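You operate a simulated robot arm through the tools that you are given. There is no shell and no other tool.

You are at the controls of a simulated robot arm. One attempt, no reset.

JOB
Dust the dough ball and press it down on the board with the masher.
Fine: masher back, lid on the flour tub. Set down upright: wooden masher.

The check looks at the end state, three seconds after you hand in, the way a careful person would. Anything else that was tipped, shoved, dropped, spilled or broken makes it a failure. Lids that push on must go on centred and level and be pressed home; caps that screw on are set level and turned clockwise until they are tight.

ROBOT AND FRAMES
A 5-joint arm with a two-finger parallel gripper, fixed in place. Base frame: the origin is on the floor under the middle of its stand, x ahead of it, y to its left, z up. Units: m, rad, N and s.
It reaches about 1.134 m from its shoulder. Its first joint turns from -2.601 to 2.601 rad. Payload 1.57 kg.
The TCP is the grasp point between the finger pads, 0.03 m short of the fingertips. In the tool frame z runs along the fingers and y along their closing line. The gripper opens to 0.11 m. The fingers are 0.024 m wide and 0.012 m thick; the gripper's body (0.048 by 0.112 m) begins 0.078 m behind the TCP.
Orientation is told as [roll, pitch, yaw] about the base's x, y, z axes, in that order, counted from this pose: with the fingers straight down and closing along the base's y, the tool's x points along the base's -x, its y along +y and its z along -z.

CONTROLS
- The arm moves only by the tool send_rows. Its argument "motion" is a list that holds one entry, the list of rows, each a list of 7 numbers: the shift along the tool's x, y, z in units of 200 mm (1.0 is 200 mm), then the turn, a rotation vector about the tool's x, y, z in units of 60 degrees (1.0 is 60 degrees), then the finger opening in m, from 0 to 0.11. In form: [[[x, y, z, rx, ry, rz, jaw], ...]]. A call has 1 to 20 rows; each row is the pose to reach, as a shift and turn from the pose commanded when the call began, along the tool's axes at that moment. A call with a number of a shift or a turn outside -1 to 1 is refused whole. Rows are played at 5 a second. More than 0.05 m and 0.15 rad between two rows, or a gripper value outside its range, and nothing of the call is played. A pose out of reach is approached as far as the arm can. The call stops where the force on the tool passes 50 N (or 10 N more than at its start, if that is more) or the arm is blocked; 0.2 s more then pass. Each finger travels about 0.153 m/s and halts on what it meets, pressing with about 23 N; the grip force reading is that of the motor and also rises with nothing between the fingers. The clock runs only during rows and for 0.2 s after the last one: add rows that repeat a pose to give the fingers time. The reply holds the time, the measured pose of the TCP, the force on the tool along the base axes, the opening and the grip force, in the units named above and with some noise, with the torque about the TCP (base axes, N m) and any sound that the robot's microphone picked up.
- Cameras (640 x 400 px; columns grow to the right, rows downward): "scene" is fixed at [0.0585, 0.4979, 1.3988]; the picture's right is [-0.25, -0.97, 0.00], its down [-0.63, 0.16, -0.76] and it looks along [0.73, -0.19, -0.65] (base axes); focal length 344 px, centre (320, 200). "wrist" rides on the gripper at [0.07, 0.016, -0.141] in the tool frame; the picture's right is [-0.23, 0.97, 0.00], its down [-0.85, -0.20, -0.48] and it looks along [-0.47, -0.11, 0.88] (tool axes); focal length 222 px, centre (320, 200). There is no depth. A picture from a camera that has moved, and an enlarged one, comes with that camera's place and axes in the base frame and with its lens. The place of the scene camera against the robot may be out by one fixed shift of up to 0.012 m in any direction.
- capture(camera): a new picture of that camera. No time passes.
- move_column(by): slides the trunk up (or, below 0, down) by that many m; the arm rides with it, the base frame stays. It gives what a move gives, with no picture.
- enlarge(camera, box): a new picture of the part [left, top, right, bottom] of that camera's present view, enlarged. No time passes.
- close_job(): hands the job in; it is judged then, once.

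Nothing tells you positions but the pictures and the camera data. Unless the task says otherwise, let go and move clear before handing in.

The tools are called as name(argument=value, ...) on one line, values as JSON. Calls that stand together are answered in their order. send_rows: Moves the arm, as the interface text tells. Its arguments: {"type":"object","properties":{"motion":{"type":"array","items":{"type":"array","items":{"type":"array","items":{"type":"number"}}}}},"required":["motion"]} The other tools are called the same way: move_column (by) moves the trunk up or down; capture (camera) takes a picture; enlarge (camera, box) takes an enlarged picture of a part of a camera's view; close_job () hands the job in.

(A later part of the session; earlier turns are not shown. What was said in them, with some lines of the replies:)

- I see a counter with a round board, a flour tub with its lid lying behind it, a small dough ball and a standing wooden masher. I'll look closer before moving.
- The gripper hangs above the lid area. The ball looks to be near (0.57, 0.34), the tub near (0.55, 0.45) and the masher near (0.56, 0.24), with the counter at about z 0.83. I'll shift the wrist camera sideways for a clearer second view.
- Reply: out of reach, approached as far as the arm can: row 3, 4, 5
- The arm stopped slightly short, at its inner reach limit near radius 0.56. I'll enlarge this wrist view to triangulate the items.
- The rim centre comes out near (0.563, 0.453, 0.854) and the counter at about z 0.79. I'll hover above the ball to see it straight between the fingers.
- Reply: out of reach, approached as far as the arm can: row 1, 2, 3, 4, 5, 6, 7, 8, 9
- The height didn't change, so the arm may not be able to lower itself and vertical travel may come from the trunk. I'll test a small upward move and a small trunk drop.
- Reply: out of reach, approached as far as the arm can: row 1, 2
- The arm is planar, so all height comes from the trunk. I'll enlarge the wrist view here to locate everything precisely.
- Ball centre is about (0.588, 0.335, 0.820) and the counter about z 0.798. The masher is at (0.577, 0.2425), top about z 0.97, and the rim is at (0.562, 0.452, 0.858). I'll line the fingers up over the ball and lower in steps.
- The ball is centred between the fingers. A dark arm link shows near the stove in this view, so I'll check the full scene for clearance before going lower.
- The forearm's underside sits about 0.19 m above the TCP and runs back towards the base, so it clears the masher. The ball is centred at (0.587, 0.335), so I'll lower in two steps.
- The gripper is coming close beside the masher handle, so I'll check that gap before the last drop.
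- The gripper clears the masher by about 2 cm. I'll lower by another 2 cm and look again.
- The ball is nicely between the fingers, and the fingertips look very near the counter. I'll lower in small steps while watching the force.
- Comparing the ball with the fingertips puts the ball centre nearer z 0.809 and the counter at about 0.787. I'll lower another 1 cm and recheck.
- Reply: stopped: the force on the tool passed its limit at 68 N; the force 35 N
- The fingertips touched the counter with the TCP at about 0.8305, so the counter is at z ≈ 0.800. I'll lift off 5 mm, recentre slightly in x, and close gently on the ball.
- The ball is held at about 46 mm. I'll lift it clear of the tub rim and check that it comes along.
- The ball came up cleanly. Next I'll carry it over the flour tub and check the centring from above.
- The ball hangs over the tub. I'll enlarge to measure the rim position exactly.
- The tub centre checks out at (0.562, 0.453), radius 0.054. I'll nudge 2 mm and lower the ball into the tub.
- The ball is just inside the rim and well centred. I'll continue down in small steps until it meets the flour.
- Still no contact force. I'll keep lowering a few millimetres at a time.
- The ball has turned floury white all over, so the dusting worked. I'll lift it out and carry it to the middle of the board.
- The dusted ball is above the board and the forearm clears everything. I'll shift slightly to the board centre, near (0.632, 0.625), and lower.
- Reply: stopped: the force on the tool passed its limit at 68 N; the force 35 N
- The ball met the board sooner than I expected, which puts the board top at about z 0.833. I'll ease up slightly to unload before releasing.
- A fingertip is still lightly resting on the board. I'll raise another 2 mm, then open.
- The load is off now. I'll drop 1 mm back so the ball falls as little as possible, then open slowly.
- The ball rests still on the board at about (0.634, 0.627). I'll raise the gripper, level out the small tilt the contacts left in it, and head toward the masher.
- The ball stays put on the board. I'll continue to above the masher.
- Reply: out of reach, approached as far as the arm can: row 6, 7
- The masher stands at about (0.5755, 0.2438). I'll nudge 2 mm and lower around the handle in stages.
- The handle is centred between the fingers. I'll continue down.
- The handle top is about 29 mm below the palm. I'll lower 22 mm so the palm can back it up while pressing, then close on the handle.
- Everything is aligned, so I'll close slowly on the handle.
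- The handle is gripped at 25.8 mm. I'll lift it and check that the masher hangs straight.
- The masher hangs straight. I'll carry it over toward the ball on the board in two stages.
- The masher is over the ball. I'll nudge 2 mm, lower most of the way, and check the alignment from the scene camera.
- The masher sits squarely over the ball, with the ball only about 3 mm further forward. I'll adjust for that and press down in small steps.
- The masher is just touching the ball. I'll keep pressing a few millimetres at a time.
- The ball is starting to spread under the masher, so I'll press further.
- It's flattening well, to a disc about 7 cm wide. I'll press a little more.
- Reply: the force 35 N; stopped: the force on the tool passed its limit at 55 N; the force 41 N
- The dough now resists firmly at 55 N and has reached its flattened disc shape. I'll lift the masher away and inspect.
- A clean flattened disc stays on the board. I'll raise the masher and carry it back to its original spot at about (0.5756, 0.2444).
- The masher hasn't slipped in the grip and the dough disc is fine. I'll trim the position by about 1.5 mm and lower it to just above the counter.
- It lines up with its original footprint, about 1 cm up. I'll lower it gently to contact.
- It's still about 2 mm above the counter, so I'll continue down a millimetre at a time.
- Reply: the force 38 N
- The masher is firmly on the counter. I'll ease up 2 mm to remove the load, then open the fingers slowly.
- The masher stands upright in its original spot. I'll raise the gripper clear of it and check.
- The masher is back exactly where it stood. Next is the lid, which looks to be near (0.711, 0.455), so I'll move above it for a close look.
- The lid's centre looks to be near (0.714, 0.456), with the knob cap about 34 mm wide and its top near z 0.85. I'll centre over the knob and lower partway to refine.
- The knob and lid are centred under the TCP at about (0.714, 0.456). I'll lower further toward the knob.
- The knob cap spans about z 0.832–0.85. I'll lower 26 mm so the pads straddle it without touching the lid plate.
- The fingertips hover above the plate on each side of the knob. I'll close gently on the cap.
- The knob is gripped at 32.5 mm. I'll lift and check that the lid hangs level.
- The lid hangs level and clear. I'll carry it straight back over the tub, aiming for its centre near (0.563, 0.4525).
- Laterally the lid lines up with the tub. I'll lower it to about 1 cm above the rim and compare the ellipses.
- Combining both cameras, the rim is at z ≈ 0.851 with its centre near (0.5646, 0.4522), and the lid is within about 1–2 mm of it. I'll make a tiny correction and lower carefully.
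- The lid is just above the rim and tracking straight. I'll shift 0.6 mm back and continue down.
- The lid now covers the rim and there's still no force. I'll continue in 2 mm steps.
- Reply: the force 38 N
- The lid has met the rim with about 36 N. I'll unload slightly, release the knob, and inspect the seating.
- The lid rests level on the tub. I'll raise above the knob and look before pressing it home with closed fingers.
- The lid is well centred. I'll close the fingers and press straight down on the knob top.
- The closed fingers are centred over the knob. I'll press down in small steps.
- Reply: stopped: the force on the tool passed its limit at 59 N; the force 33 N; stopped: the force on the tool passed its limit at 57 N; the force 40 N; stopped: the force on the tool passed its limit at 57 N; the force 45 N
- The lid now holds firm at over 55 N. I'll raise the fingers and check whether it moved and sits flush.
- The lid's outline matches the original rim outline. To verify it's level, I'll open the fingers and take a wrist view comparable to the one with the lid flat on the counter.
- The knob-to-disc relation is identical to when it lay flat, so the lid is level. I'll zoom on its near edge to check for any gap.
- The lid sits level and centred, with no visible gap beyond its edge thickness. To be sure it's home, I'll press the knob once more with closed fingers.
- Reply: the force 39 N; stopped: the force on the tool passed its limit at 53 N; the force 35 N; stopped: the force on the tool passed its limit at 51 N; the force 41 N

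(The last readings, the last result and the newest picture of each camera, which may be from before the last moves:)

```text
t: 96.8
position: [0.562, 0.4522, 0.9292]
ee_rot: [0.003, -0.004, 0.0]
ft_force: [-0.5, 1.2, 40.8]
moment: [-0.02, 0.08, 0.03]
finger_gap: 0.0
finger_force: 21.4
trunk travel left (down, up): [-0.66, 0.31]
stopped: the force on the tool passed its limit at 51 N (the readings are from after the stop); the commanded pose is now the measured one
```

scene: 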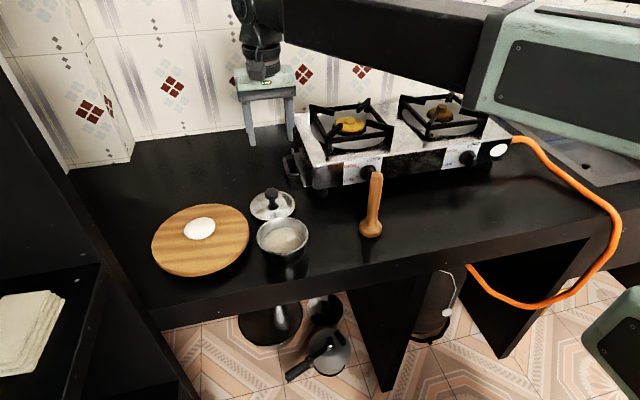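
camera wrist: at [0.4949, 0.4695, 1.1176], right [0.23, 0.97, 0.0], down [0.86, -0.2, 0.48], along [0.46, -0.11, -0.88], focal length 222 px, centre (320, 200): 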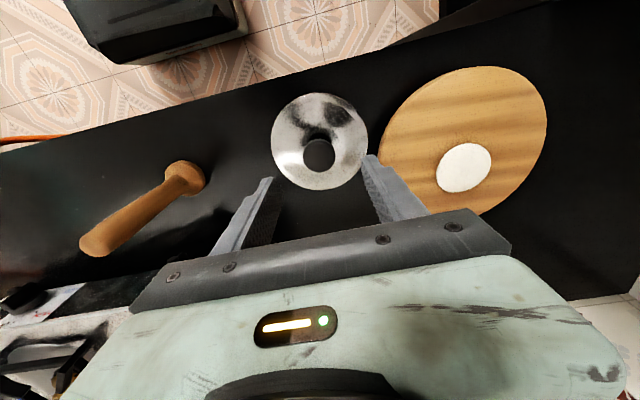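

The lid is rigid at the same height, just like the bare counter, so it's home. I'll raise clear and do a final inspection.

move_column(by=0.15)

capture(camera="scene")

enlarge(camera="scene", box=[140, 180, 300, 280])

enlarge(camera="scene", box=[240, 160, 400, 260])

capture(camera="wrist")

```text
t: 98.6
position: [0.5645, 0.4531, 1.0774]
ee_rot: [0.001, -0.001, 0.0]
ft_force: [-0.1, 0.5, 0.6]
moment: [-0.01, 0.0, 0.02]
finger_gap: 0.0
finger_force: 21.1
trunk travel left (down, up): [-0.81, 0.16]
```

```text
taken
```

scene: 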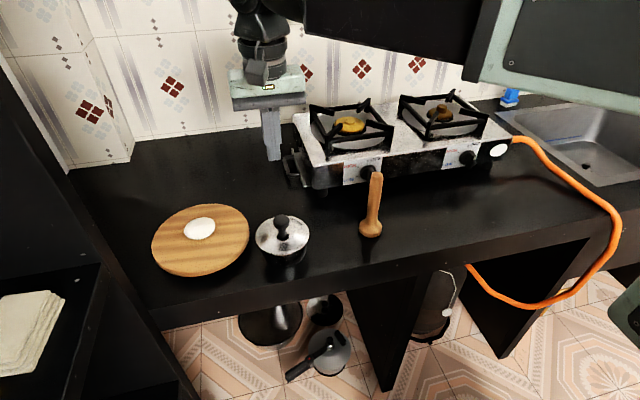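

```text
4.00 times, centred on (220, 230) of scene
camera zoom: at [0.0585, 0.4979, 1.3988], right [-0.25, -0.97, 0.0], down [-0.63, 0.16, -0.76], along [0.73, -0.19, -0.65], focal length 1374 px, centre (720, 80)
```

zoom: 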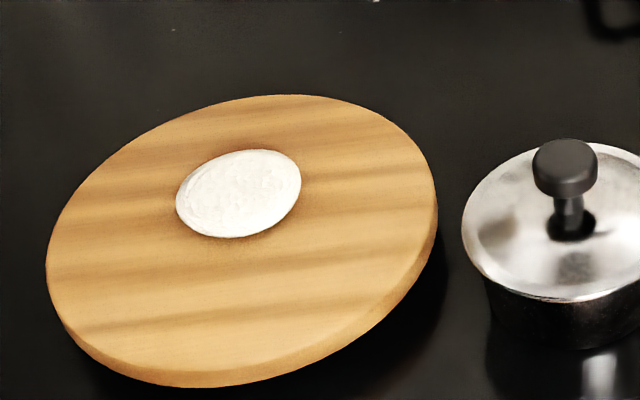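

```text
4.00 times, centred on (320, 210) of scene
camera zoom: at [0.0585, 0.4979, 1.3988], right [-0.25, -0.97, 0.0], down [-0.63, 0.16, -0.76], along [0.73, -0.19, -0.65], focal length 1374 px, centre (320, 160)
```

zoom: 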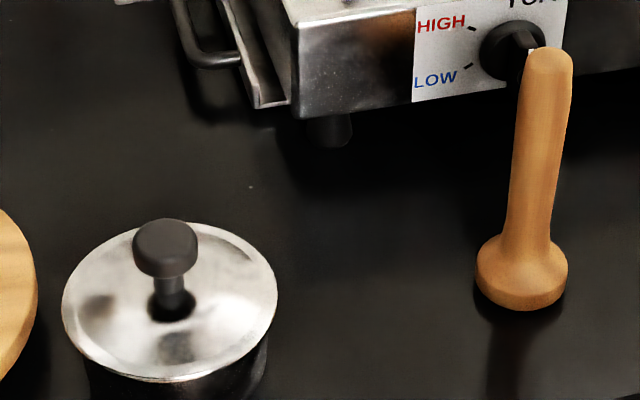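

```text
taken
camera wrist: at [0.4957, 0.4692, 1.2177], right [0.23, 0.97, 0.0], down [0.85, -0.2, 0.48], along [0.47, -0.11, -0.88], focal length 222 px, centre (320, 200)
```

wrist: 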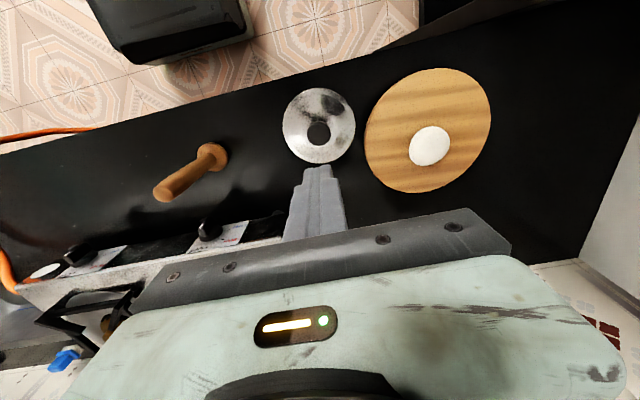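

Everything looks in place. I'll take one more close look at the lid's near edge to confirm it is seated all round.

enlarge(camera="scene", box=[272, 248, 292, 260])

enlarge(camera="scene", box=[254, 232, 274, 256])

enlarge(camera="scene", box=[292, 232, 312, 256])

enlarge(camera="wrist", box=[270, 75, 370, 175])

```text
16.00 times, centred on (282, 254) of scene
camera zoom: at [0.0585, 0.4979, 1.3988], right [-0.25, -0.97, 0.0], down [-0.63, 0.16, -0.76], along [0.73, -0.19, -0.65], focal length 5498 px, centre (928, -664)
```

zoom: 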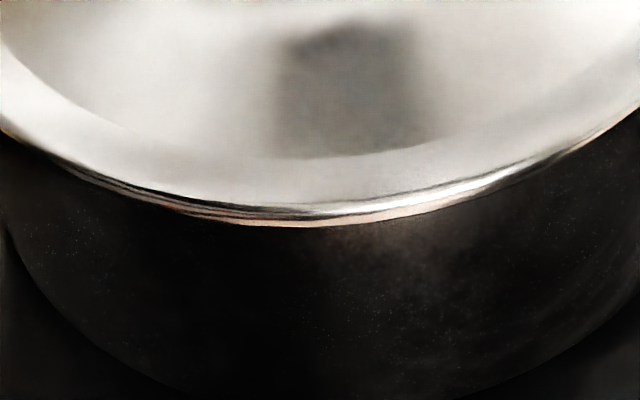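

```text
16.00 times, centred on (264, 244) of scene
camera zoom: at [0.0585, 0.4979, 1.3988], right [-0.25, -0.97, 0.0], down [-0.63, 0.16, -0.76], along [0.73, -0.19, -0.65], focal length 5498 px, centre (1216, -504)
```

zoom: 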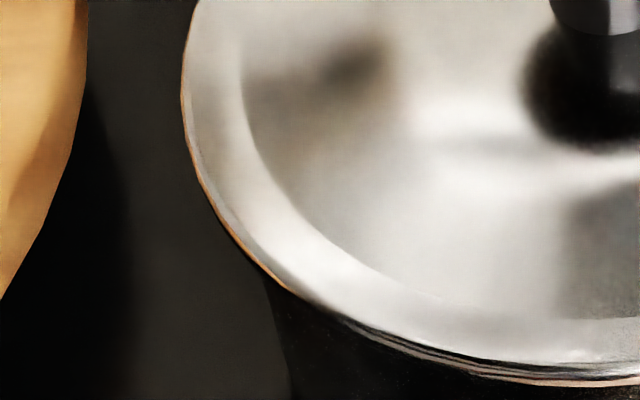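

```text
16.00 times, centred on (302, 244) of scene
camera zoom: at [0.0585, 0.4979, 1.3988], right [-0.25, -0.97, 0.0], down [-0.63, 0.16, -0.76], along [0.73, -0.19, -0.65], focal length 5498 px, centre (608, -504)
```

zoom: 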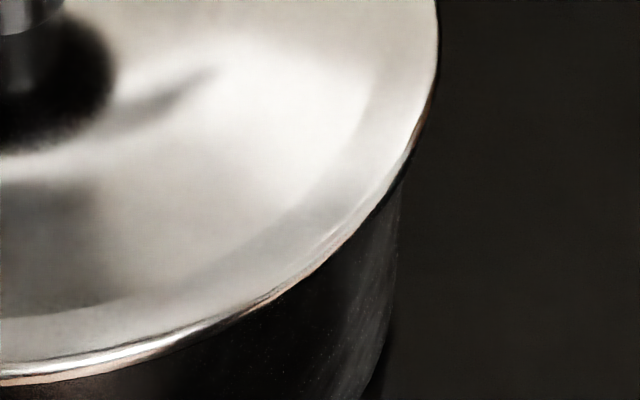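

```text
4.00 times, centred on (320, 125) of wrist
camera zoom: at [0.4957, 0.4692, 1.2177], right [0.23, 0.97, 0.0], down [0.85, -0.2, 0.48], along [0.47, -0.11, -0.88], focal length 888 px, centre (320, 500)
```

zoom: 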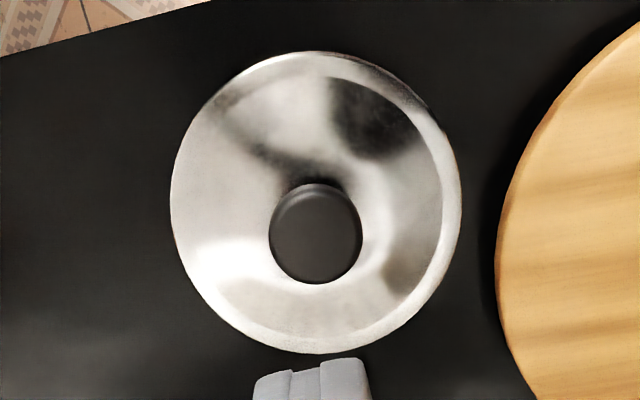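

The board holds a flattened, floured disc of dough and the masher stands upright in its original spot. The lid sits centred, level and firm on the tub, and the gripper is empty and well clear. I'm handing in now.

close_job()

```text
The job is handed in.
```

The job is handed in, and as far as the cameras and force readings show, every part is done. No check result has come back yet.

- **Dough:** the ball turned floury white all over when I dipped it in the tub. I then pressed it on the board with the masher until it stopped yielding at about 55 N. It is now a flat disc slightly behind the board's centre.
- **Masher:** it stands upright in its original spot, with the same outline in the scene camera as before.
- **Flour tub:** the lid is on, level, and held firm when I pressed the knob twice at over 50 N. I could confirm its centring only to about 1–2 mm, and I see no gap at the edge I can view.
- **Surroundings:** I saw nothing tipped, spilled or shoved in the last pictures. The fingertips did touch the counter once, and the ball and fingertips bumped the board hard when I set the ball down. Both times the arm stopped at 68 N. The arm is empty and raised clear of the lid.
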